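You operate a simulated robot arm through the tools that you are given. There is no shell and no other tool.

You are at the controls of a simulated two-armed robot. One attempt, no reset.

JOB
Test the red bobbin on the tester; set it on the pad the display names.
Fine: tester slider in, press the green button, tester slider out before lifting it; GOOD or HOLD pad. Leave the other bobbins.

It is judged by the outcome, as a careful person would: the job done as asked, and still so three seconds after it is handed in. It fails if anything else is knocked over, pushed out of place, dropped, spilled or broken.

ROBOT AND FRAMES
Two 7-joint arms with fingered hands on one trunk that stands fixed in place. Base frame: the origin is at the foot of the trunk, x ahead of it, y to its left, z up. Lengths are in mm, angles in degrees, forces in N, time in s.
The left shoulder is at [177, 170, 1028], the right one opposite. With the tool pointing down near the work surface each hand reaches from about 460 to 880 mm from the base axis, measured 20 degrees to its own side. Payload 4 kg a hand.
The tool frame of a hand sits at the grasp point between the pads (the TCP): z along the fingers, y along the line on which they close. The tips reach 26 mm beyond it. The gripper opens to 132 mm; its body begins 73 mm behind the TCP. The gripper is a hand of 4 fingers: y runs from the thumb to the fingers, the wrist lies at [0, 0, -224] in the tool frame, and closing takes about 1.5 s.
Orientation is that of the tool frame in the base frame, as a unit quaternion [x, y, z, w]. With the fingers straight down and closing along the base's y, the tool's x points along the base's -x, its y along +y and its z along -z.

CONTROLS
- The arms move only by the tool move_arm. It takes "left_series", "right_series" or both (then of equal length, played together; a hand with none holds still); each is one flat list of numbers, 7 for each row, row after row: the shift along the tool's x, y, z in units of 300 mm (1.0 is 300 mm), then the turn, a rotation vector about the tool's x, y, z in units of 120 degrees (1.0 is 120 degrees), then the gripper command, from -1 (shut) to 1 (fully open), values between in proportion. In form: [dx, dy, dz, rx, ry, rz, gripper, dx, dy, dz, rx, ry, rz, gripper, ...]. A call has 1 to 20 rows; each row is the pose to reach, as a shift and turn from the pose commanded when the call began, along the tool's axes at that moment. A call with a number of a shift or a turn outside -1 to 1 is refused whole. A row lasts 0.2 s, in which the tool goes at most 50 mm and 8.6 degrees; a call with a longer step from one row to the next is refused whole, and so is a gripper value outside its range. Where a pose cannot be reached the arm comes as near as it can. A force on the tool above 90 N (or 10 N above the force at the start of the call, whichever is more), or a blocked arm, ends the call early, and 0.2 s more pass. The fingers move at their own pace (about 108 mm/s each) and stop on an object; they squeeze with about 25 N. The grip force told is the motor's: it shows also when the fingers shut on nothing. Time passes only in rows, and 0.2 s behind the last, so rows that repeat a pose let the fingers close. The reply holds the time, the measured pose of the TCP, the force on the tool along the base axes, the opening and the grip force, in the units named above and with some noise, with the torque about the TCP (base axes, N m) and any sound that the robot's microphone picked up, and new pictures: "show" is both (left out), scene, wrist or none (wrist: the cameras of the hands that moved).
- Cameras (640 x 400 px; columns grow to the right, rows downward): "scene" is now at [303.8, -38.3, 1211.2]; the picture's right is [-0.43, -0.90, 0.00], its down [-0.41, 0.19, -0.89] and it looks along [0.81, -0.38, -0.45] (base axes); focal length 214 px, centre (320, 200). "left" rides on the left gripper at [-73, 6, -93] in its tool frame; the picture's right is [-0.08, -1.00, 0.00], its down [0.78, -0.06, -0.62] and it looks along [0.62, -0.05, 0.79] (tool axes); focal length 230 px, centre (320, 200). "right" rides on the right gripper at [73, 6, -94] in its tool frame; the picture's right is [-0.08, 1.00, 0.00], its down [-0.78, -0.06, -0.62] and it looks along [-0.61, -0.05, 0.79] (tool axes); focal length 230 px, centre (320, 200).
- slide_trunk(by): moves the trunk up (or, below 0, down) by that many mm; the arms and the scene camera ride with it, the base frame stays. It gives what a move gives, with no picture.
- hand_shape(shape, hand): the hand has 4 fingers and takes this shape, open, in about a second: jaw (thumb against the fingers, like two jaws); tri (thumb and two fingers); tip (a fingertip pinch); poke (one finger out to press); point (the index stretched); flat (the hand flat); cup (the hand cupped); fist (a fist). The gripper value then closes the fingers along that shape, each until it touches; the sizes above hold for jaw. It gives what a move gives, with no picture.
- pan_tilt(pan, tilt): turns the head with the scene camera to pan (to the left, within 80 degrees either way) and tilt (down, from -29 to 69), counted from straight ahead of the robot (the tilt from the chest, where the trunk bows). It gives what a move gives, and a new picture of the scene camera.
- probe_pixels(camera, pixels): for up to 12 pixels [column, row] of the newest picture of that camera ("zoom" is the newest enlarged one), the place [x, y, z] in the base frame of the surface seen there, good to about 2 mm. No time passes.
- zoom(camera, box): a new picture of the part [left, top, right, bottom] of that camera's present view, enlarged. No time passes.
- close_job(): hands the job in; it is judged then, once.

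Unless the task says otherwise, let go and move clear before handing in.

The tools are called as name(argument=value, ...) on one line, values as JSON. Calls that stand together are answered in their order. move_arm: Moves the arms, as the interface text tells. Its arguments: {"type":"object","properties":{"left_series":{"type":"array","items":{"type":"number"}},"right_series":{"type":"array","items":{"type":"number"}},"show":{"type":"string","enum":["both","scene","wrist","none"]}},"required":[]} The other tools are called the same way: slide_trunk (by) moves the trunk up or down; hand_shape (shape, hand) gives the hand a shape; pan_tilt (pan, tilt) turns the head that bears the scene camera; probe_pixels (camera, pixels) gives the place of the surface under pixels of a picture; zoom (camera, box) takes an enlarged picture of a part of a camera's view; close_job () hands the job in.

At the start:

```text
time: 0.0
left_tcp_pos: [459.2, 45.0, 1135.4]
left_orientation: [0.001, 1.0, 0.0, 0.0]
left_ft_force: [0.3, -0.8, 0.0]
left_ft_torque: [-0.01, -0.01, 0.02]
left_gripper_width: 131.8
left_gripper_force: 0.1
left_shape: jaw
right_tcp_pos: [460.7, -463.2, 1147.1]
right_orientation: [0.0, 1.0, 0.0, 0.0]
right_ft_force: [-0.3, 0.7, 0.0]
right_ft_torque: [-0.01, 0.02, -0.01]
right_gripper_width: 132.0
right_gripper_force: 0.0
right_shape: jaw
trunk travel left (down, up): [-50.0, 301.0]
head pan, tilt (commanded): [-25.4, 27.0]
```

scene: 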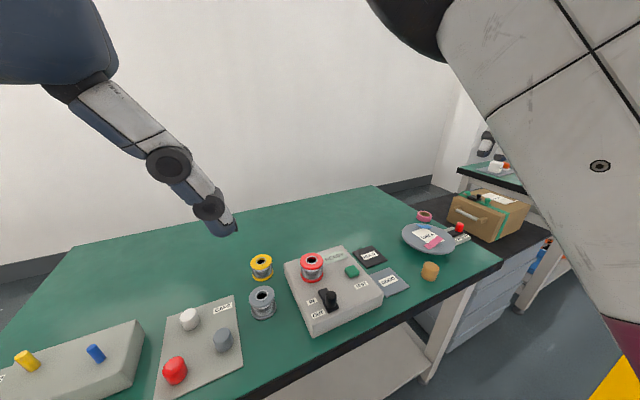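
right: 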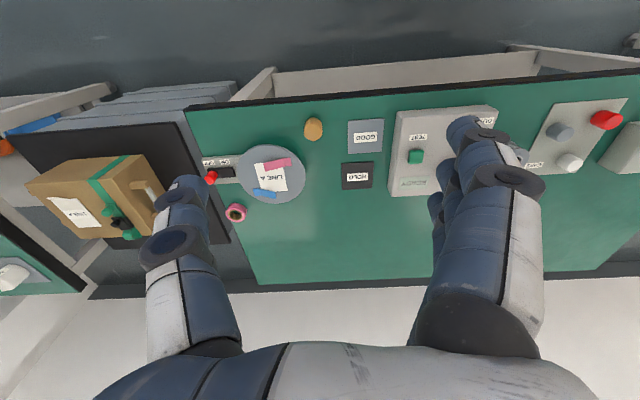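
left: 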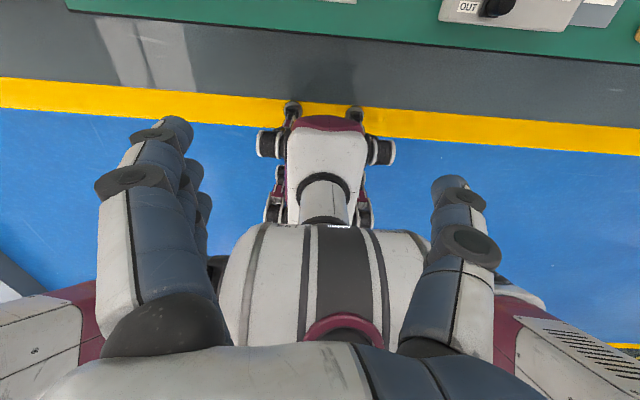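

The scene picture shows the tester at about (333,290) with the red bobbin on it at (312,266), a black slider at (328,299) and a green button at (352,271). I'll zoom in and probe those points.

zoom(camera="scene", box=[230, 220, 470, 370])

probe_pixels(camera="scene", pixels=[[312, 257], [312, 275], [328, 294], [330, 306], [352, 269], [336, 256], [370, 257], [390, 281], [312, 300], [318, 314], [262, 292], [261, 260]])

```text
2.67 times, centred on (350, 295) of scene
```

zoom: 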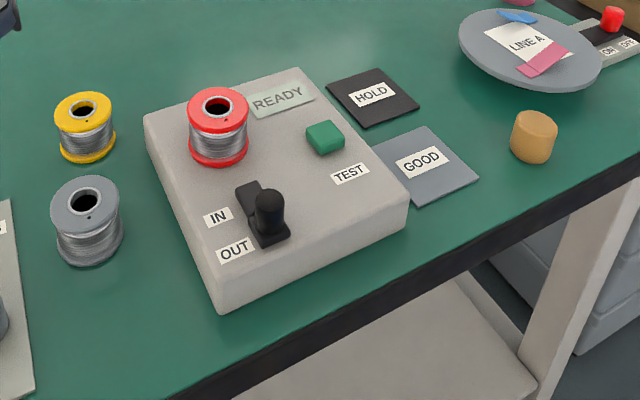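

```text
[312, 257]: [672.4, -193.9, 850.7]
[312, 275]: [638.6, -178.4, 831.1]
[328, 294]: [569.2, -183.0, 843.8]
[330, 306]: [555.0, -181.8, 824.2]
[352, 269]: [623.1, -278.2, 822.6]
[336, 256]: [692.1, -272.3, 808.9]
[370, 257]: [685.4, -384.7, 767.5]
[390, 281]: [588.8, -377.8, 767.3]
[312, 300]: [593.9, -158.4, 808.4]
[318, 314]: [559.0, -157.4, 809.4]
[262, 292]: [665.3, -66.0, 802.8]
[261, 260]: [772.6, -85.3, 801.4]
```

The tester top is near z=808, the display reads READY, and the slider knob looks to be at the OUT end. I'll probe finer points in the enlarged picture.

zoom(camera="scene", box=[280, 240, 390, 340])

```text
4.00 times, centred on (335, 290) of scene
```

zoom: 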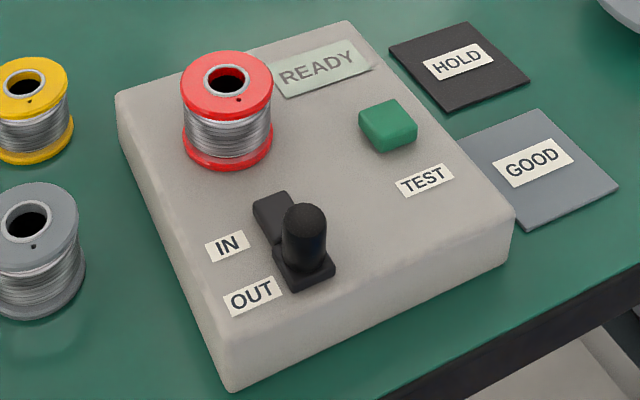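

probe_pixels(camera="zoom", pixels=[[305, 215], [303, 245], [270, 205], [320, 280], [305, 265], [388, 115], [375, 120], [400, 140], [190, 80], [268, 90], [228, 55], [228, 112]])

probe_pixels(camera="zoom", pixels=[[125, 100], [345, 28], [505, 215], [230, 355], [268, 175], [255, 210], [290, 285], [330, 265], [235, 162], [400, 45], [500, 90], [600, 185]])

```text
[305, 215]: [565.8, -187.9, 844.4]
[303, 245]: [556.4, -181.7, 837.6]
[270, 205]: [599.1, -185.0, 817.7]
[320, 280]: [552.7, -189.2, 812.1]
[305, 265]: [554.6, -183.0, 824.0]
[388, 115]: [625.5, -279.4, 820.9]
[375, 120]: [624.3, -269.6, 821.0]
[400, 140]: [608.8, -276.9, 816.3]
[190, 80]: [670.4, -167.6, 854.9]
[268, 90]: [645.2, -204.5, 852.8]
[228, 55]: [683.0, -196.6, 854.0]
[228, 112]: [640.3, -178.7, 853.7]
```

```text
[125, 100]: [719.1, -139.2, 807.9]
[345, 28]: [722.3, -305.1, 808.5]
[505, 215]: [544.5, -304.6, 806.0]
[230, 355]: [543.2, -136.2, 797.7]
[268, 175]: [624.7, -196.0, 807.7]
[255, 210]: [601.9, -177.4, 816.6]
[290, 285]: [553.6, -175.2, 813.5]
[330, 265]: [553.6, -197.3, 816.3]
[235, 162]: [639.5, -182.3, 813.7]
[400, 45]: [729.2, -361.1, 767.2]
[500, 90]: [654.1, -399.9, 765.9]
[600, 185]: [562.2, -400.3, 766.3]
```

The tester is square to the base axes (x 541–723, y −136…−307, top 808). The knob is at about (562,−186) up to z 844, and the bobbin is centred near (661,−187) with its top at 854. I'll take a pinch shape with the right hand and move it above the near side to see how the fingers lie.

hand_shape(hand="right", shape="tip")

move_arm(right_series=[-0.055, 0.1, 0.08, 0, 0, 0, 1, -0.11, 0.2, 0.16, 0, 0, 0, 1, -0.165, 0.3, 0.24, 0, 0, 0, 1, -0.22, 0.4, 0.32, 0, 0, 0, 1, -0.275, 0.5, 0.4, 0, 0, 0, 1, -0.33, 0.6, 0.48, 0, 0, 0, 1], show="both")

```text
time: 0.9
left_tcp_pos: [458.8, 44.6, 1136.1]
left_orientation: [0.001, 1.0, 0.0, 0.001]
left_ft_force: [-0.4, -1.1, -0.5]
left_ft_torque: [0.01, 0.03, -0.02]
left_gripper_width: 131.7
left_gripper_force: 0.0
left_shape: jaw
right_tcp_pos: [460.0, -463.8, 1146.7]
right_orientation: [0.0, 1.0, 0.0, 0.0]
right_ft_force: [-1.4, 0.4, 0.9]
right_ft_torque: [-0.01, 0.01, -0.03]
right_gripper_width: 132.0
right_gripper_force: 0.1
right_shape: tip
trunk travel left (down, up): [-50.0, 301.0]
head pan, tilt (commanded): [-25.4, 27.0]
```

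```text
time: 2.3
left_tcp_pos: [460.4, 44.2, 1134.4]
left_orientation: [0.0, 1.0, 0.0, 0.0]
left_ft_force: [0.1, -0.2, -0.2]
left_ft_torque: [0.0, 0.02, 0.02]
left_gripper_width: 131.8
left_gripper_force: 0.1
left_shape: jaw
right_tcp_pos: [613.1, -370.1, 972.8]
right_orientation: [0.026, 0.999, 0.025, -0.006]
right_ft_force: [0.5, -0.4, -0.2]
right_ft_torque: [-0.02, 0.04, 0.02]
right_gripper_width: 131.9
right_gripper_force: 0.0
right_shape: tip
right hand out of reach, approached as far as the arm can: row 2, 3, 4, 5, 6
trunk travel left (down, up): [-50.0, 301.0]
head pan, tilt (commanded): [-25.4, 27.0]
```

scene: 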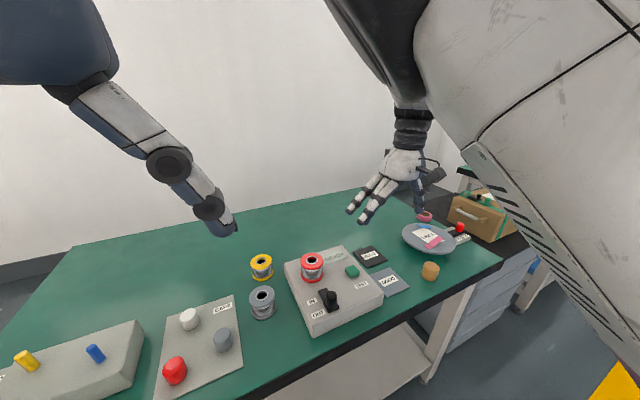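
right: 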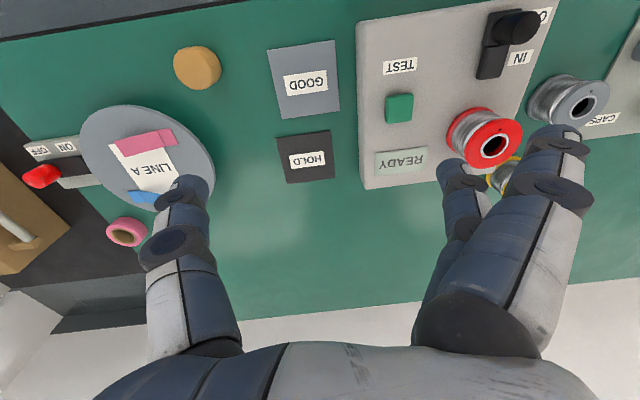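

The reply says the arm stopped short of the target, at (613,−370,973). I'll make a small straight-down move to learn from which pose the next shifts are counted.

move_arm(right_series=[0, 0, 0.1, 0, 0, 0, 1, 0, 0, 0.2, 0, 0, 0, 1, 0, 0, 0.2, 0, 0, 0, 1], show="both")

```text
time: 3.1
left_tcp_pos: [457.9, 45.1, 1135.8]
left_orientation: [0.0, 1.0, 0.0, 0.0]
left_ft_force: [-0.6, -0.3, 0.2]
left_ft_torque: [0.0, -0.02, 0.04]
left_gripper_width: 131.8
left_gripper_force: 0.0
left_shape: jaw
right_tcp_pos: [619.0, -352.9, 921.1]
right_orientation: [0.006, 1.0, 0.005, 0.0]
right_ft_force: [-0.4, -0.1, -0.9]
right_ft_torque: [0.03, 0.01, 0.0]
right_gripper_width: 131.8
right_gripper_force: 0.1
right_shape: tip
trunk travel left (down, up): [-50.0, 301.0]
head pan, tilt (commanded): [-25.4, 27.0]
```

scene: 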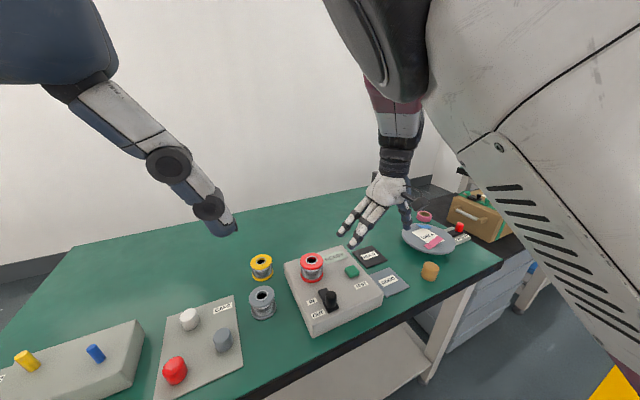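
right: 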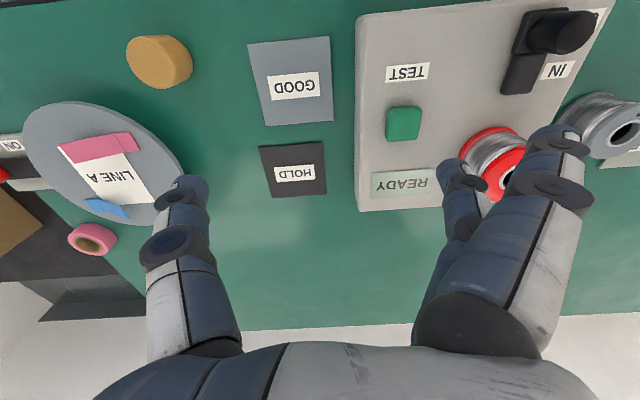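

The small move was followed with no reach warning, and the hand is now at (619,−353,921). I'll look at the poke shape, which may suit both the slider and the button.

hand_shape(hand="right", shape="poke")

move_arm(right_series=[0, 0, 0, 0, 0, 0, -1, 0, 0, 0, 0, 0, 0, -1, 0, 0, 0, 0, 0, 0, -1, 0, 0, 0, 0, 0, 0, -1, 0, 0, 0, 0, 0, 0, -1, 0, 0, 0, 0, 0, 0, -1, 0, 0, 0, 0, 0, 0, -1, 0, 0, 0, 0, 0, 0, -1], show="both")

zoom(camera="scene", box=[290, 120, 450, 320])

```text
time: 4.0
left_tcp_pos: [457.9, 44.6, 1135.9]
left_orientation: [-0.001, 1.0, 0.001, 0.0]
left_ft_force: [-0.2, -0.5, 0.6]
left_ft_torque: [-0.01, 0.04, -0.02]
left_gripper_width: 131.9
left_gripper_force: 0.0
left_shape: jaw
right_tcp_pos: [617.9, -352.9, 924.4]
right_orientation: [0.004, 1.0, 0.005, 0.001]
right_ft_force: [-0.4, 0.2, -0.1]
right_ft_torque: [-0.01, 0.02, -0.01]
right_gripper_width: 0.0
right_gripper_force: 0.0
right_shape: poke
trunk travel left (down, up): [-50.0, 301.0]
head pan, tilt (commanded): [-25.4, 27.0]
```

```text
time: 5.8
left_tcp_pos: [459.2, 45.3, 1135.6]
left_orientation: [0.0, 1.0, 0.0, 0.001]
left_ft_force: [0.0, 0.8, 0.0]
left_ft_torque: [-0.01, -0.04, 0.02]
left_gripper_width: 131.9
left_gripper_force: 0.1
left_shape: jaw
right_tcp_pos: [617.4, -353.9, 922.1]
right_orientation: [0.005, 1.0, 0.006, 0.0]
right_ft_force: [0.3, -0.1, 0.1]
right_ft_torque: [0.01, 0.0, 0.04]
right_gripper_width: 0.0
right_gripper_force: 0.0
right_shape: poke
trunk travel left (down, up): [-50.0, 301.0]
head pan, tilt (commanded): [-25.4, 27.0]
```

scene: 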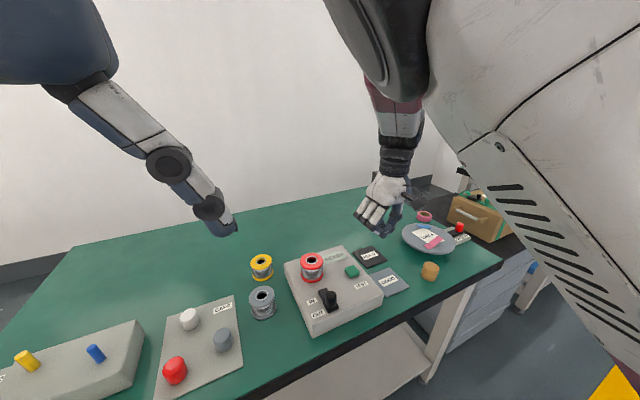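
right: 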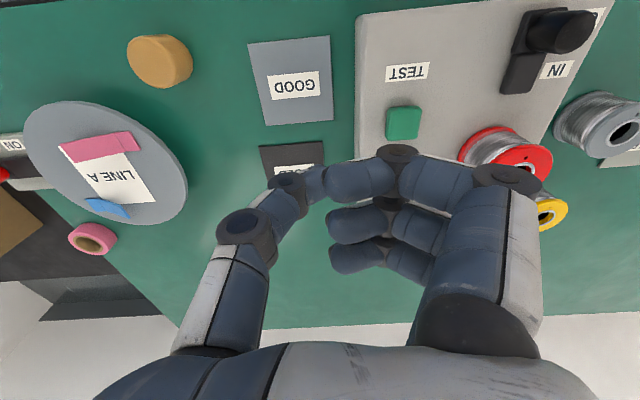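

```text
2.00 times, centred on (370, 220) of scene
```

zoom: 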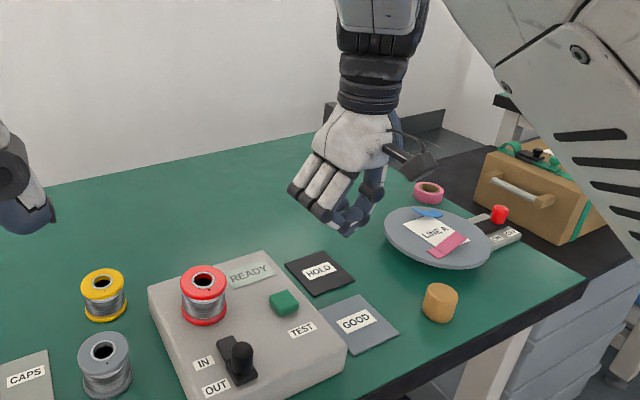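

With the gripper at −1 the poke shape curls all the fingers over (right picture around (400,180)). I'll open it to +1 to see whether one finger extends.

move_arm(right_series=[0, 0, 0, 0, 0, 0, 1, 0, 0, 0, 0, 0, 0, 1, 0, 0, 0, 0, 0, 0, 1, 0, 0, 0, 0, 0, 0, 1, 0, 0, 0, 0, 0, 0, 1, 0, 0, 0, 0, 0, 0, 1], show="both")

zoom(camera="scene", box=[290, 120, 450, 320])

```text
time: 7.2
left_tcp_pos: [458.1, 44.1, 1135.4]
left_orientation: [0.001, 1.0, 0.0, 0.001]
left_ft_force: [0.5, -0.1, -0.5]
left_ft_torque: [0.03, 0.0, 0.01]
left_gripper_width: 132.1
left_gripper_force: 0.0
left_shape: jaw
right_tcp_pos: [618.3, -353.2, 923.0]
right_orientation: [0.004, 1.0, 0.005, 0.0]
right_ft_force: [0.3, -0.4, -1.0]
right_ft_torque: [-0.04, -0.01, 0.0]
right_gripper_width: 0.0
right_gripper_force: 0.1
right_shape: poke
trunk travel left (down, up): [-50.0, 301.0]
head pan, tilt (commanded): [-25.4, 27.0]
```

scene: 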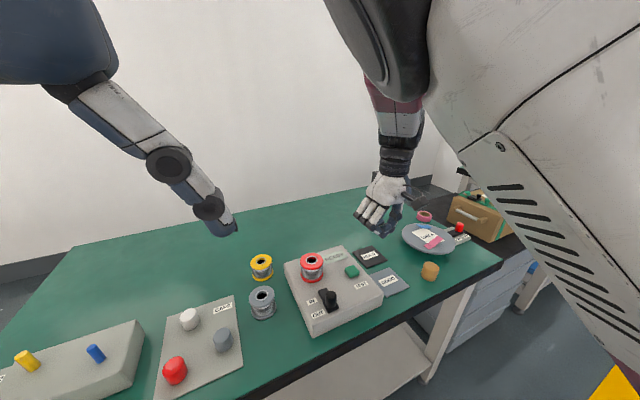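
right: 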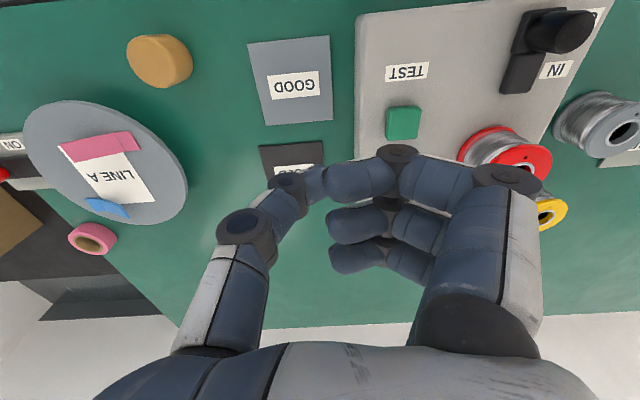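

```text
2.00 times, centred on (370, 220) of scene
```

zoom: 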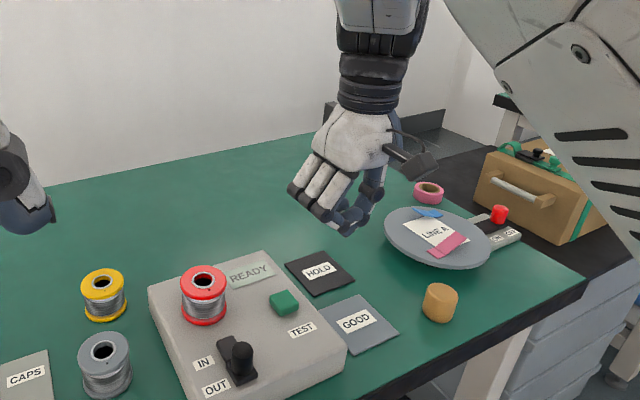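

The poke shape has no opening; the index tip seems to end near (330,185) in the right picture. I'll probe the fingers there to learn their positions relative to the TCP.

probe_pixels(camera="right", pixels=[[335, 180], [360, 180], [397, 150], [430, 180], [505, 175], [288, 180], [310, 185], [335, 222], [340, 255], [243, 222], [475, 240], [330, 195]])

zoom(camera="right", box=[220, 120, 560, 320])

```text
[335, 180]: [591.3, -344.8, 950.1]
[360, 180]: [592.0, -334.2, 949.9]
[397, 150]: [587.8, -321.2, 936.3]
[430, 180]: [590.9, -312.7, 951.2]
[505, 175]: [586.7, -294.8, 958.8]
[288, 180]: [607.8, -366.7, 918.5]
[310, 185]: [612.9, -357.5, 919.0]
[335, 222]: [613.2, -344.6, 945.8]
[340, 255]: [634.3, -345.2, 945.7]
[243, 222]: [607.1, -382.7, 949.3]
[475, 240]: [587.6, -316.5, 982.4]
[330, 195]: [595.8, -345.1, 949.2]
```

```text
1.88 times, centred on (390, 220) of right
```

zoom: 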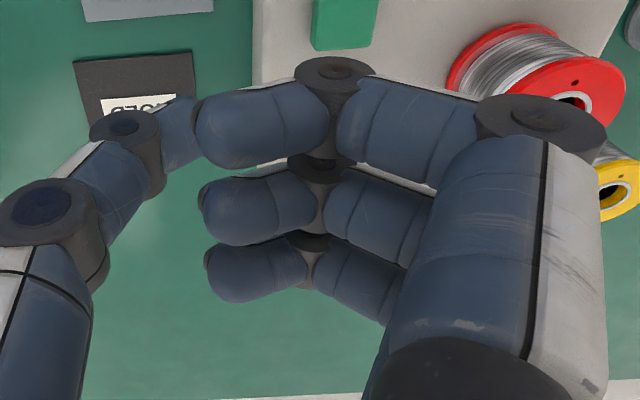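

In this shape the fingers lie flat across and the thumb tip is lowest, near (612,−357,917), so it isn't a clear poking finger. I'll try the point shape instead.

hand_shape(hand="right", shape="point")

move_arm(right_series=[0, 0, 0, 0, 0, 0, 1, 0, 0, 0, 0, 0, 0, 1, 0, 0, 0, 0, 0, 0, 1], show="both")

zoom(camera="scene", box=[290, 120, 450, 320])

```text
time: 8.1
left_tcp_pos: [458.4, 44.7, 1135.5]
left_orientation: [0.0, 1.0, 0.0, 0.001]
left_ft_force: [0.2, -0.1, 0.0]
left_ft_torque: [0.02, 0.0, 0.0]
left_gripper_width: 132.0
left_gripper_force: 0.1
left_shape: jaw
right_tcp_pos: [617.6, -352.6, 922.8]
right_orientation: [0.005, 1.0, 0.004, 0.0]
right_ft_force: [-0.1, 0.6, 0.1]
right_ft_torque: [-0.01, 0.01, -0.01]
right_gripper_width: 126.1
right_gripper_force: 0.1
right_shape: point
trunk travel left (down, up): [-50.0, 301.0]
head pan, tilt (commanded): [-25.4, 27.0]
```

```text
time: 8.9
left_tcp_pos: [459.0, 45.3, 1136.0]
left_orientation: [-0.001, 1.0, -0.001, 0.001]
left_ft_force: [0.1, -0.3, -0.7]
left_ft_torque: [-0.01, 0.0, -0.01]
left_gripper_width: 132.0
left_gripper_force: 0.0
left_shape: jaw
right_tcp_pos: [618.3, -353.1, 923.3]
right_orientation: [0.004, 1.0, 0.005, 0.0]
right_ft_force: [-0.8, -0.2, -0.3]
right_ft_torque: [0.03, 0.02, 0.05]
right_gripper_width: 126.2
right_gripper_force: 0.1
right_shape: point
trunk travel left (down, up): [-50.0, 301.0]
head pan, tilt (commanded): [-25.4, 27.0]
```

scene: 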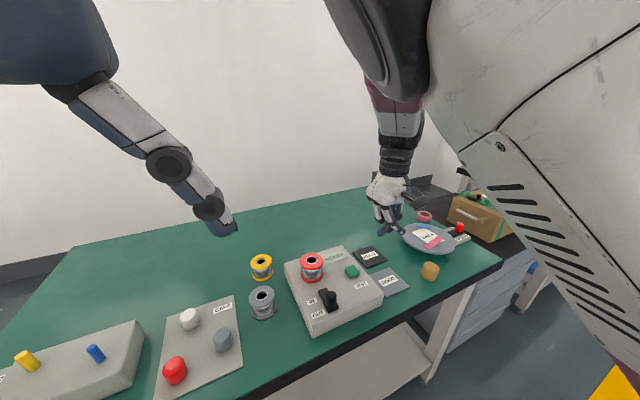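
right: 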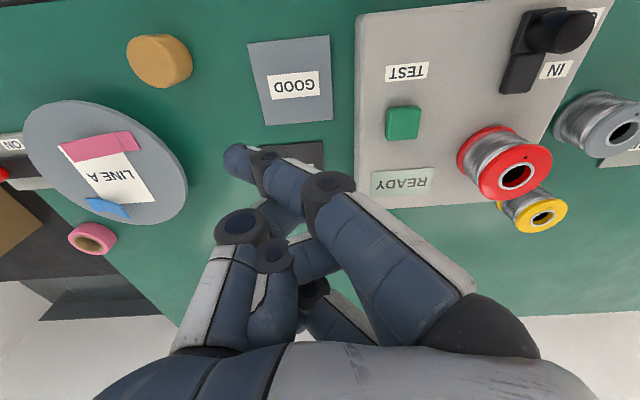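

```text
2.00 times, centred on (370, 220) of scene
```

zoom: 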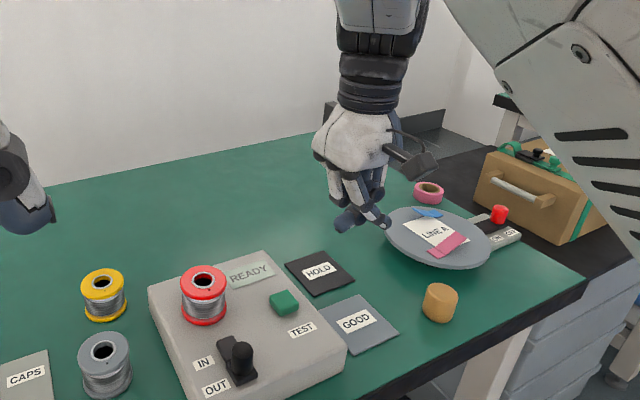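

In the point shape the index tip is at about (237,160) in the right picture, stretched past the thumb. I'll probe along it to find the tip's offset from the TCP.

probe_pixels(camera="right", pixels=[[232, 158], [240, 150], [243, 172], [262, 160], [285, 185], [330, 190], [370, 240], [240, 220], [262, 215], [270, 255], [310, 290], [225, 155]])

```text
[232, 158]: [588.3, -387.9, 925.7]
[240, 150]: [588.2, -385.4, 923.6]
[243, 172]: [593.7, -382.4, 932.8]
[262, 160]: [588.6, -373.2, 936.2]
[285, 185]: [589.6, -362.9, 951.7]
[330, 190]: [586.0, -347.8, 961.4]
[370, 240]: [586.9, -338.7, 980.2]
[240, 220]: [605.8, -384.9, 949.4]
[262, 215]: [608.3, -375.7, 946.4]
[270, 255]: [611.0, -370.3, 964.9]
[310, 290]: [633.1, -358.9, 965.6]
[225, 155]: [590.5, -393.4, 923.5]
```

The index leans about 45° with its tip near (590,−393,917), which is awkward for a straight press. I'll look at the fingertip pinch when closed.

hand_shape(hand="right", shape="tip")

move_arm(right_series=[0, 0, 0, 0, 0, 0, -1, 0, 0, 0, 0, 0, 0, -1, 0, 0, 0, 0, 0, 0, -1, 0, 0, 0, 0, 0, 0, -1, 0, 0, 0, 0, 0, 0, -1, 0, 0, 0, 0, 0, 0, -1, 0, 0, 0, 0, 0, 0, -1, 0, 0, 0, 0, 0, 0, -1], show="both")

zoom(camera="scene", box=[290, 120, 450, 320])

```text
time: 9.8
left_tcp_pos: [458.7, 44.6, 1135.9]
left_orientation: [0.001, 1.0, 0.0, 0.001]
left_ft_force: [-0.2, -0.1, -0.1]
left_ft_torque: [-0.04, 0.04, -0.04]
left_gripper_width: 132.2
left_gripper_force: 0.1
left_shape: jaw
right_tcp_pos: [618.2, -353.4, 923.6]
right_orientation: [0.004, 1.0, 0.005, 0.0]
right_ft_force: [0.4, 0.4, -0.1]
right_ft_torque: [0.0, -0.01, 0.0]
right_gripper_width: 131.7
right_gripper_force: 0.1
right_shape: tip
trunk travel left (down, up): [-50.0, 301.0]
head pan, tilt (commanded): [-25.4, 27.0]
```

```text
time: 11.6
left_tcp_pos: [457.8, 44.3, 1135.5]
left_orientation: [0.0, 1.0, 0.0, 0.001]
left_ft_force: [-0.2, -0.3, 0.0]
left_ft_torque: [0.03, 0.01, 0.05]
left_gripper_width: 131.9
left_gripper_force: 0.1
left_shape: jaw
right_tcp_pos: [618.1, -352.4, 923.6]
right_orientation: [0.004, 1.0, 0.006, 0.001]
right_ft_force: [-0.1, 0.0, -0.4]
right_ft_torque: [0.0, 0.03, -0.03]
right_gripper_width: 0.0
right_gripper_force: 25.3
right_shape: tip
trunk travel left (down, up): [-50.0, 301.0]
head pan, tilt (commanded): [-25.4, 27.0]
```

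scene: 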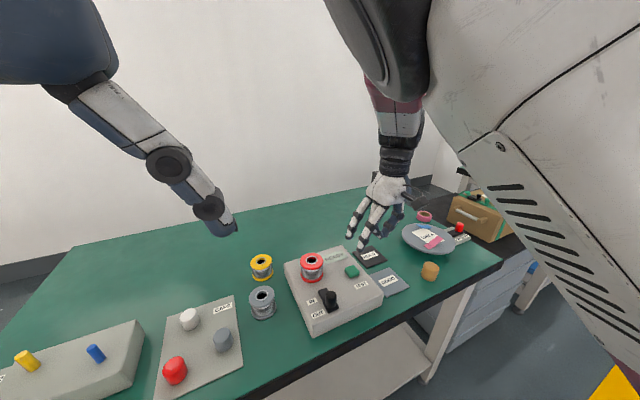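
right: 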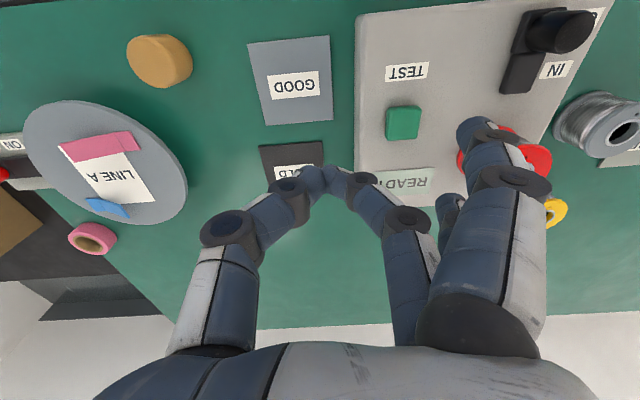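

```text
2.00 times, centred on (370, 220) of scene
```

zoom: 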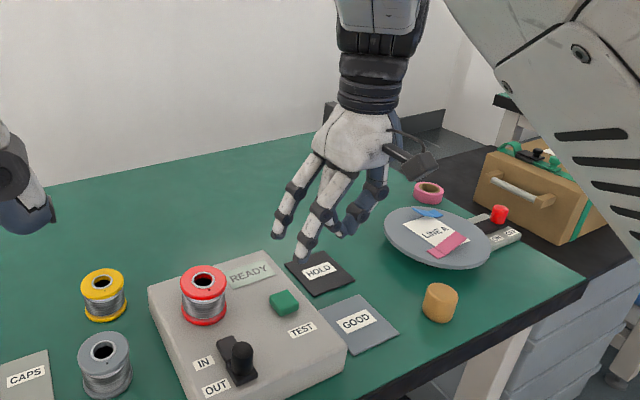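

In the tip shape two unused fingers stay stretched out, which would get in the way around the bobbin. I'll check the jaw shape part-closed.

hand_shape(hand="right", shape="jaw")

move_arm(right_series=[0, 0, 0, 0, 0, 0, -0.4, 0, 0, 0, 0, 0, 0, -0.4, 0, 0, 0, 0, 0, 0, -0.4, 0, 0, 0, 0, 0, 0, -0.4, 0, 0, 0, 0, 0, 0, -0.4, 0, 0, 0, 0, 0, 0, -0.4], show="both")

zoom(camera="scene", box=[290, 120, 450, 320])

```text
time: 12.5
left_tcp_pos: [458.7, 44.3, 1134.8]
left_orientation: [0.0, 1.0, 0.0, 0.001]
left_ft_force: [0.3, -0.2, 0.1]
left_ft_torque: [0.01, -0.01, -0.02]
left_gripper_width: 131.9
left_gripper_force: 0.0
left_shape: jaw
right_tcp_pos: [618.9, -353.3, 922.8]
right_orientation: [0.004, 1.0, 0.005, 0.001]
right_ft_force: [-0.3, -0.5, -0.9]
right_ft_torque: [-0.02, -0.01, 0.0]
right_gripper_width: 132.2
right_gripper_force: 0.1
right_shape: jaw
trunk travel left (down, up): [-50.0, 301.0]
head pan, tilt (commanded): [-25.4, 27.0]
```

```text
time: 13.9
left_tcp_pos: [457.9, 44.7, 1135.0]
left_orientation: [0.0, 1.0, -0.001, 0.0]
left_ft_force: [-0.2, 0.3, 0.1]
left_ft_torque: [0.03, 0.02, 0.0]
left_gripper_width: 132.0
left_gripper_force: 0.0
left_shape: jaw
right_tcp_pos: [619.2, -353.7, 923.5]
right_orientation: [0.004, 1.0, 0.006, 0.0]
right_ft_force: [0.6, 1.0, -0.2]
right_ft_torque: [0.0, 0.0, 0.01]
right_gripper_width: 40.0
right_gripper_force: 0.0
right_shape: jaw
trunk travel left (down, up): [-50.0, 301.0]
head pan, tilt (commanded): [-25.4, 27.0]
```

scene: 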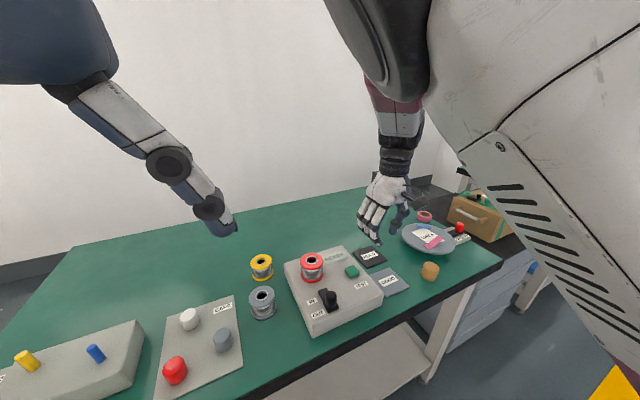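
right: 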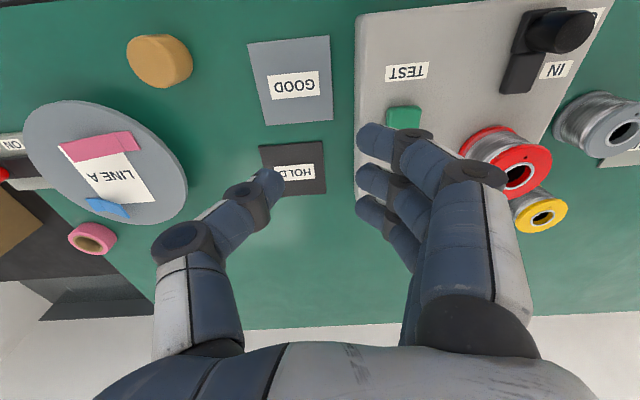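

```text
2.00 times, centred on (370, 220) of scene
```

zoom: 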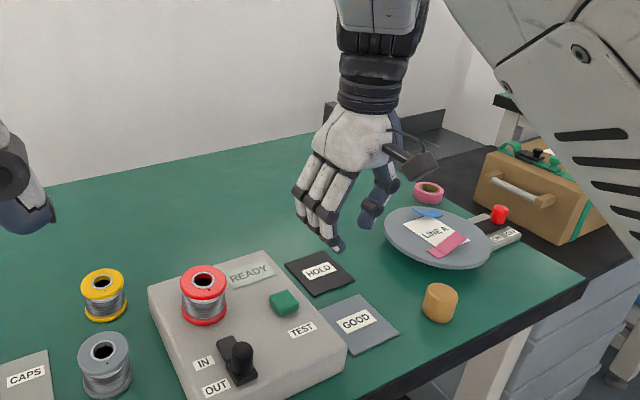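

At a 40 mm opening the three fingertips show near (372,140), (370,180) and (368,210), with the thumb tip near (272,183). I'll probe them to get their true offsets.

probe_pixels(camera="right", pixels=[[365, 138], [372, 130], [380, 145], [363, 178], [370, 170], [360, 208], [368, 202], [278, 180], [268, 175], [272, 195], [410, 135], [440, 165]])

```text
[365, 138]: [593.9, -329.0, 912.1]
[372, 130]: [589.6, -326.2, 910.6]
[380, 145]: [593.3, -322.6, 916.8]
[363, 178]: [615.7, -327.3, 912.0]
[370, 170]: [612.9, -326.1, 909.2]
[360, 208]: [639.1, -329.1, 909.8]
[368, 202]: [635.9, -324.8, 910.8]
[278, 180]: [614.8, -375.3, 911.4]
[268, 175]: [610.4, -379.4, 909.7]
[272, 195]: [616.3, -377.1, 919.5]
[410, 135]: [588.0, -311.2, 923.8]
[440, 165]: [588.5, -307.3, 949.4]
```

The fingertips sit at TCP x −25, −3 and +18 with the thumb at about −5, so the jaw shape can straddle the knob in y and stay clear of the bobbin. I'll move over the knob at a safe height.

move_arm(right_series=[0.035, 0.112, 0, 0, 0, 0, -0.4, 0.07, 0.224, 0, 0, 0, 0, -0.4, 0.106, 0.335, 0, 0, 0, 0, -0.4, 0.141, 0.447, 0, 0, 0, 0, -0.4, 0.177, 0.558, 0, 0, 0, 0, -0.4, 0.177, 0.558, 0, 0, 0, 0, -0.4], show="both")

zoom(camera="scene", box=[240, 160, 400, 340])

```text
time: 15.3
left_tcp_pos: [457.9, 44.9, 1134.9]
left_orientation: [0.0, 1.0, -0.001, 0.001]
left_ft_force: [0.1, -0.4, -1.0]
left_ft_torque: [-0.02, 0.02, 0.0]
left_gripper_width: 132.0
left_gripper_force: 0.2
left_shape: jaw
right_tcp_pos: [660.3, -243.5, 872.7]
right_orientation: [0.027, 0.999, 0.027, -0.003]
right_ft_force: [-0.6, -1.0, 0.7]
right_ft_torque: [0.02, 0.0, -0.01]
right_gripper_width: 39.7
right_gripper_force: 0.0
right_shape: jaw
right hand out of reach, approached as far as the arm can: row 1, 2, 3, 4, 5, 6
trunk travel left (down, up): [-50.0, 301.0]
head pan, tilt (commanded): [-25.4, 27.0]
```

scene: 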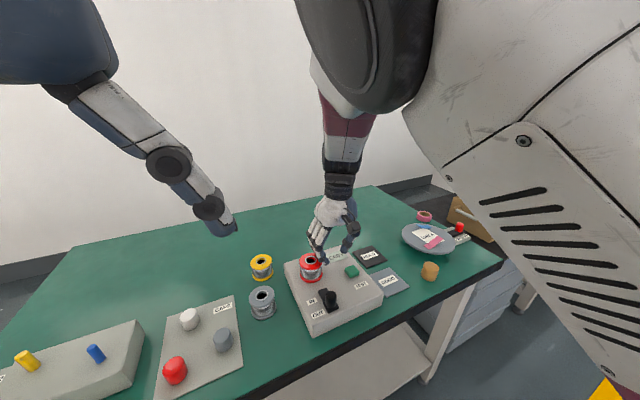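
right: 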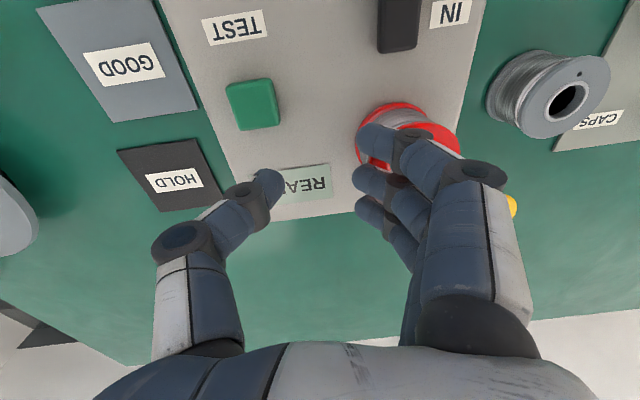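

```text
2.22 times, centred on (320, 250) of scene
```

zoom: 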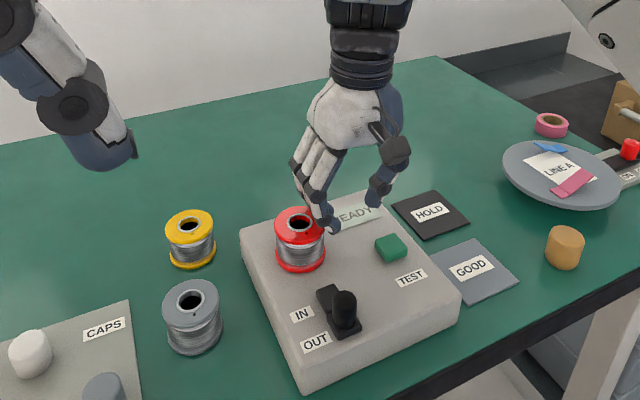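

The arm again could not reach the target and sank to z 873 at (660,−243), with the fingertips beside the bobbin (right picture, (375,140)), though the force reads near zero. I'll raise the trunk straight up, which lifts the hand clear and gives the wrist an easier position relative to the shoulder.

slide_trunk(by=200)

move_arm(right_series=[0, 0, 0, 0, 0, 0, -0.4], show="both")

```text
time: 17.5
left_tcp_pos: [459.1, 43.6, 1334.6]
left_orientation: [0.001, 1.0, 0.0, 0.0]
left_ft_force: [0.1, -0.4, -1.3]
left_ft_torque: [-0.01, -0.02, -0.01]
left_gripper_width: 132.0
left_gripper_force: 0.0
left_shape: jaw
right_tcp_pos: [662.3, -225.8, 1075.0]
right_orientation: [0.0, 1.0, 0.001, -0.001]
right_ft_force: [-1.1, 0.9, 0.1]
right_ft_torque: [-0.02, 0.0, 0.01]
right_gripper_width: 39.8
right_gripper_force: 0.1
right_shape: jaw
trunk travel left (down, up): [-250.0, 101.0]
head pan, tilt (commanded): [-25.4, 27.0]
```

```text
time: 17.9
left_tcp_pos: [457.9, 45.5, 1336.5]
left_orientation: [0.0, 1.0, 0.001, 0.0]
left_ft_force: [0.4, -1.2, -0.7]
left_ft_torque: [-0.02, -0.01, -0.01]
left_gripper_width: 131.9
left_gripper_force: 0.1
left_shape: jaw
right_tcp_pos: [661.2, -225.5, 1076.5]
right_orientation: [0.001, 1.0, 0.0, 0.001]
right_ft_force: [0.8, 0.1, 0.9]
right_ft_torque: [0.02, -0.02, -0.02]
right_gripper_width: 39.5
right_gripper_force: 0.0
right_shape: jaw
trunk travel left (down, up): [-250.0, 101.0]
head pan, tilt (commanded): [-25.4, 27.0]
```

scene: 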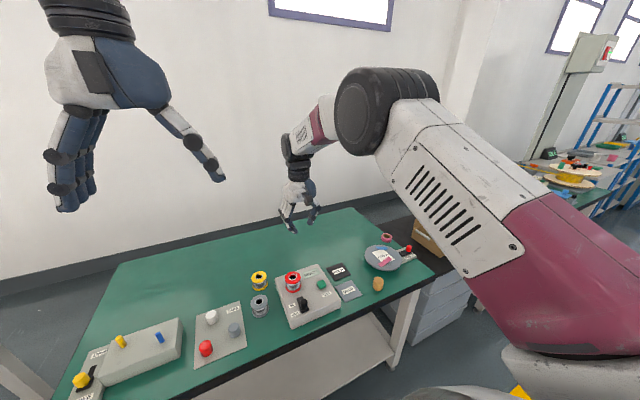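
right: 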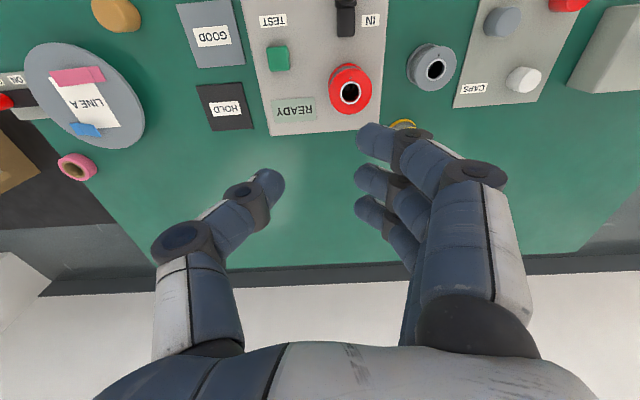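

The bobbins and tester look undisturbed, and the hand now sits at (661,−226,1076) with a clean downward orientation. I'll go down and then back over the knob in moderate steps.

move_arm(right_series=[0, 0, 0.129, 0, 0, 0, -0.4, 0, 0, 0.258, 0, 0, 0, -0.4, 0, 0, 0.387, 0, 0, 0, -0.4, 0.106, 0.044, 0.387, 0, 0, 0, -0.4, 0.212, 0.088, 0.387, 0, 0, 0, -0.4, 0.317, 0.132, 0.387, 0, 0, 0, -0.4, 0.317, 0.132, 0.387, 0, 0, 0, -0.4], show="both")

```text
time: 19.5
left_tcp_pos: [458.1, 44.4, 1334.7]
left_orientation: [0.0, 1.0, 0.0, 0.0]
left_ft_force: [-0.3, 0.0, 0.0]
left_ft_torque: [0.02, 0.0, 0.01]
left_gripper_width: 132.2
left_gripper_force: 0.1
left_shape: jaw
right_tcp_pos: [565.6, -187.2, 959.0]
right_orientation: [0.001, 1.0, 0.0, 0.001]
right_ft_force: [0.3, -0.7, -1.3]
right_ft_torque: [0.0, 0.02, 0.0]
right_gripper_width: 39.7
right_gripper_force: 0.0
right_shape: jaw
trunk travel left (down, up): [-250.0, 101.0]
head pan, tilt (commanded): [-25.4, 27.0]
```

scene: 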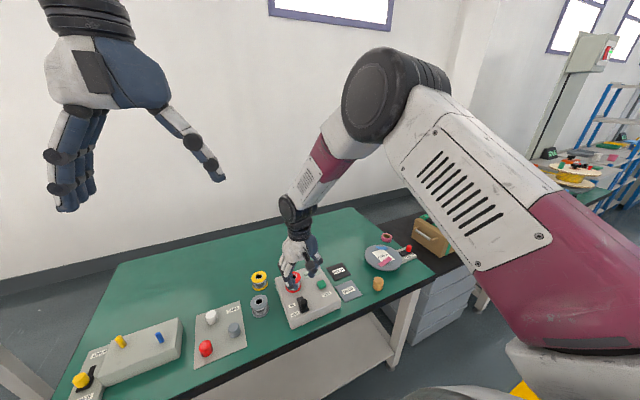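
right: 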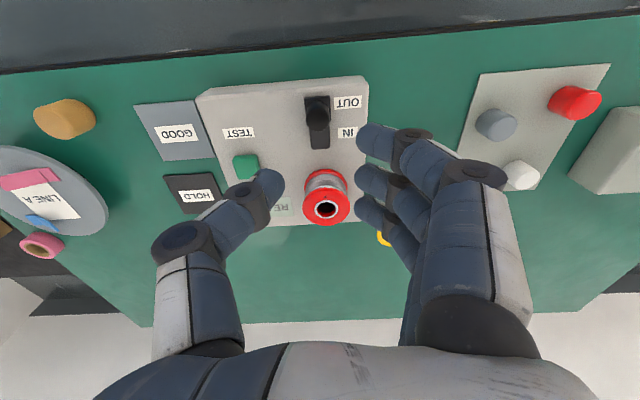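

The move tracked exactly, and the wrist picture shows the knob at (318,108), the rail, the bobbin at (326,200) and the button at (246,166). I'll zoom in and probe for precise positions.

zoom(camera="right", box=[220, 70, 380, 240])

probe_pixels(camera="right", pixels=[[318, 98], [318, 106], [308, 106], [328, 106], [318, 120], [320, 145], [310, 140], [329, 140], [246, 163], [246, 155], [238, 166], [256, 166]])

```text
2.35 times, centred on (300, 155) of right
```

zoom: 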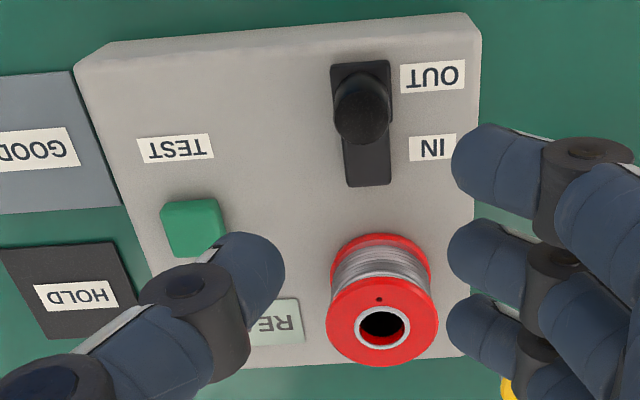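

```text
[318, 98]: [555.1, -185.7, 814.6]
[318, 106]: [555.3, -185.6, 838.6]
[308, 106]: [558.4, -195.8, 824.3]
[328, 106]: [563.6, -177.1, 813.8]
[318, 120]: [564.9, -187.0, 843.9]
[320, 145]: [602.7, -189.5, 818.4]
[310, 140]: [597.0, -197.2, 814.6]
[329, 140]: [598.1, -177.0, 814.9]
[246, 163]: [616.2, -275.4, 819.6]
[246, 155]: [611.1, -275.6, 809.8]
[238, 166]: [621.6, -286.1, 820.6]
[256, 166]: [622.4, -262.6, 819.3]
```

probe_pixels(camera="zoom", pixels=[[360, 70], [362, 85], [362, 110], [362, 125], [362, 140], [340, 115], [385, 115], [348, 185], [388, 182], [365, 180], [338, 68], [388, 66]])

probe_pixels(camera="zoom", pixels=[[332, 325], [436, 320], [382, 282], [382, 360], [382, 240], [335, 250], [430, 260], [165, 215], [215, 205], [190, 210], [190, 245], [380, 325]])

```text
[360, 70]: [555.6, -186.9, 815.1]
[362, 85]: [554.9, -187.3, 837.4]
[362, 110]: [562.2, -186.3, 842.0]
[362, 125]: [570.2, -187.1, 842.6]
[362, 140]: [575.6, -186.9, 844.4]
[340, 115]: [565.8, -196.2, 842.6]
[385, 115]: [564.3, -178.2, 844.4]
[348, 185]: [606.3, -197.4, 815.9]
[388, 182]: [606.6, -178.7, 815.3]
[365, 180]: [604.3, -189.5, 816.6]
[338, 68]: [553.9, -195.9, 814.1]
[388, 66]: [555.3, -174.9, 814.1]
```

```text
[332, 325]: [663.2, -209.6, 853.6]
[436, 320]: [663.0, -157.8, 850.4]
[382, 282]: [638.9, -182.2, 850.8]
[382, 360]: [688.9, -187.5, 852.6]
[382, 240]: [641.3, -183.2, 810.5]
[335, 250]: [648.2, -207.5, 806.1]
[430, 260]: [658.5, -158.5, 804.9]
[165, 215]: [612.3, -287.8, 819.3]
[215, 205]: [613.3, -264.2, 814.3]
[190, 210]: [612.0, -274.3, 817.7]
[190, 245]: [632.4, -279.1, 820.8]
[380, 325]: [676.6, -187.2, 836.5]
```

The knob centres on (565,−187) with a diameter of about 20 and its top at 843. The rail runs x 552–607, so travel is about 30 mm; the bobbin centre is near (663,−185) and the button near (622,−276). I'll lower the open jaw around the knob.

move_arm(right_series=[-0.01, 0, 0.1, 0, 0, 0, -0.4, -0.01, 0, 0.2, 0, 0, 0, -0.4, -0.01, 0, 0.28, 0, 0, 0, -0.4, -0.01, 0, 0.32, 0, 0, 0, -0.4, -0.01, 0, 0.32, 0, 0, 0, -0.4], show="both")

zoom(camera="scene", box=[230, 210, 390, 340])

```text
time: 20.7
left_tcp_pos: [458.7, 44.6, 1336.5]
left_orientation: [0.0, 1.0, 0.0, 0.001]
left_ft_force: [-0.6, 1.1, 0.1]
left_ft_torque: [0.02, 0.0, 0.02]
left_gripper_width: 132.2
left_gripper_force: 0.0
left_shape: jaw
right_tcp_pos: [570.1, -186.4, 865.6]
right_orientation: [0.001, 1.0, 0.0, 0.0]
right_ft_force: [-0.2, 0.0, 0.2]
right_ft_torque: [-0.04, 0.02, -0.02]
right_gripper_width: 39.7
right_gripper_force: 0.0
right_shape: jaw
trunk travel left (down, up): [-250.0, 101.0]
head pan, tilt (commanded): [-25.4, 27.0]
```

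scene: 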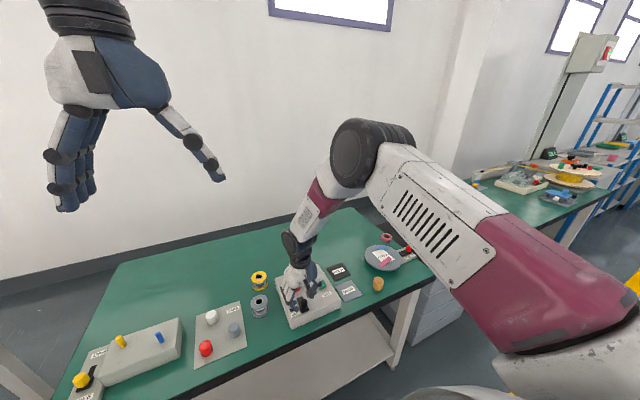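
right: 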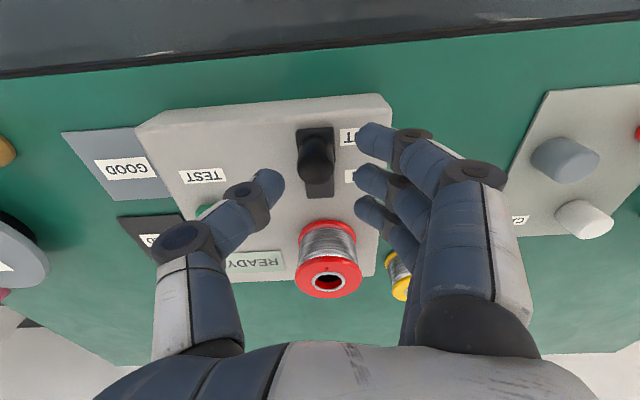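

```text
3.08 times, centred on (310, 275) of scene
```

zoom: 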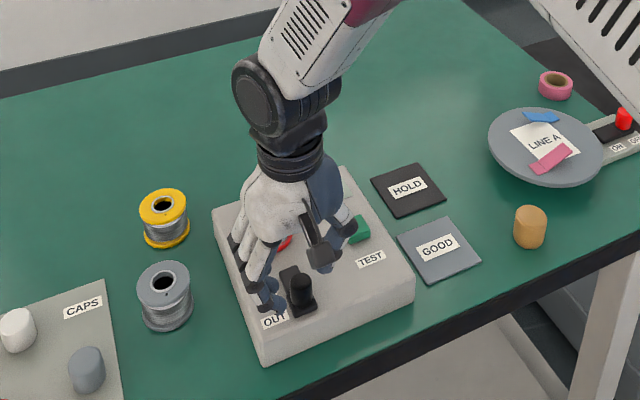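

The jaw straddles the knob cleanly (zoomed scene (300,290)) with no contact force. I'll lower a further 13 mm and close on the knob.

move_arm(right_series=[0, 0, 0.025, 0, 0, 0, -0.4, 0, 0, 0.045, 0, 0, 0, -0.4, 0, 0, 0.045, 0, 0, 0, -0.6, 0, 0, 0.045, 0, 0, 0, -0.85, 0, 0, 0.045, 0, 0, 0, -0.85, 0, 0, 0.045, 0, 0, 0, -0.85, 0, 0, 0.045, 0, 0, 0, -0.85], show="both")

zoom(camera="scene", box=[230, 210, 390, 340])

```text
time: 22.3
left_tcp_pos: [459.3, 42.8, 1335.1]
left_orientation: [0.0, 1.0, 0.0, 0.001]
left_ft_force: [-0.2, 0.2, 0.3]
left_ft_torque: [0.03, -0.04, -0.01]
left_gripper_width: 131.8
left_gripper_force: 0.1
left_shape: jaw
right_tcp_pos: [570.1, -187.2, 850.9]
right_orientation: [0.002, 1.0, 0.0, 0.0]
right_ft_force: [2.1, -15.6, 0.0]
right_ft_torque: [-0.23, -0.07, 0.04]
right_gripper_width: 4.4
right_gripper_force: 25.1
right_shape: jaw
trunk travel left (down, up): [-250.0, 101.0]
head pan, tilt (commanded): [-25.4, 27.0]
```

scene: 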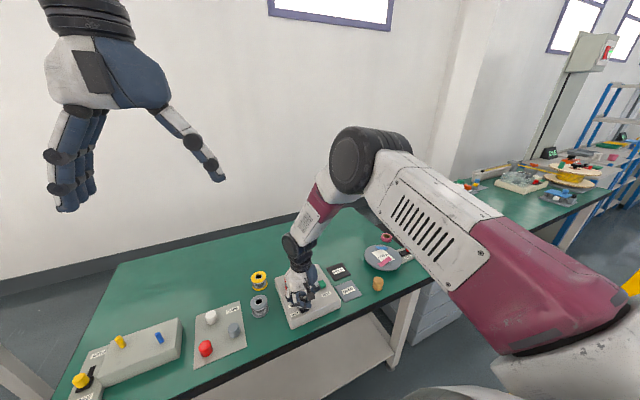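
right: 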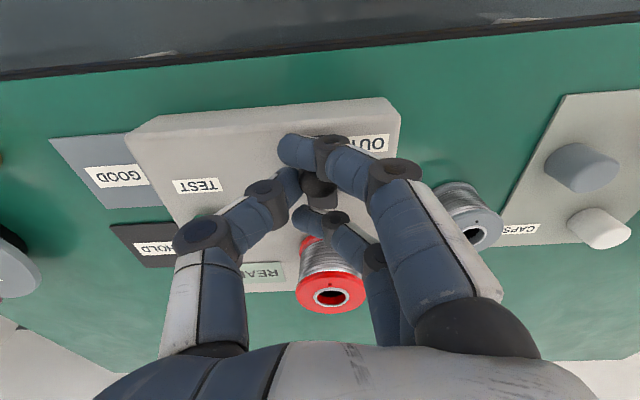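

```text
3.08 times, centred on (310, 275) of scene
```

zoom: 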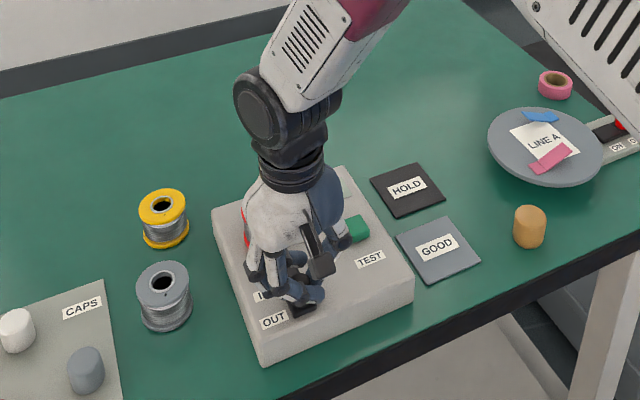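

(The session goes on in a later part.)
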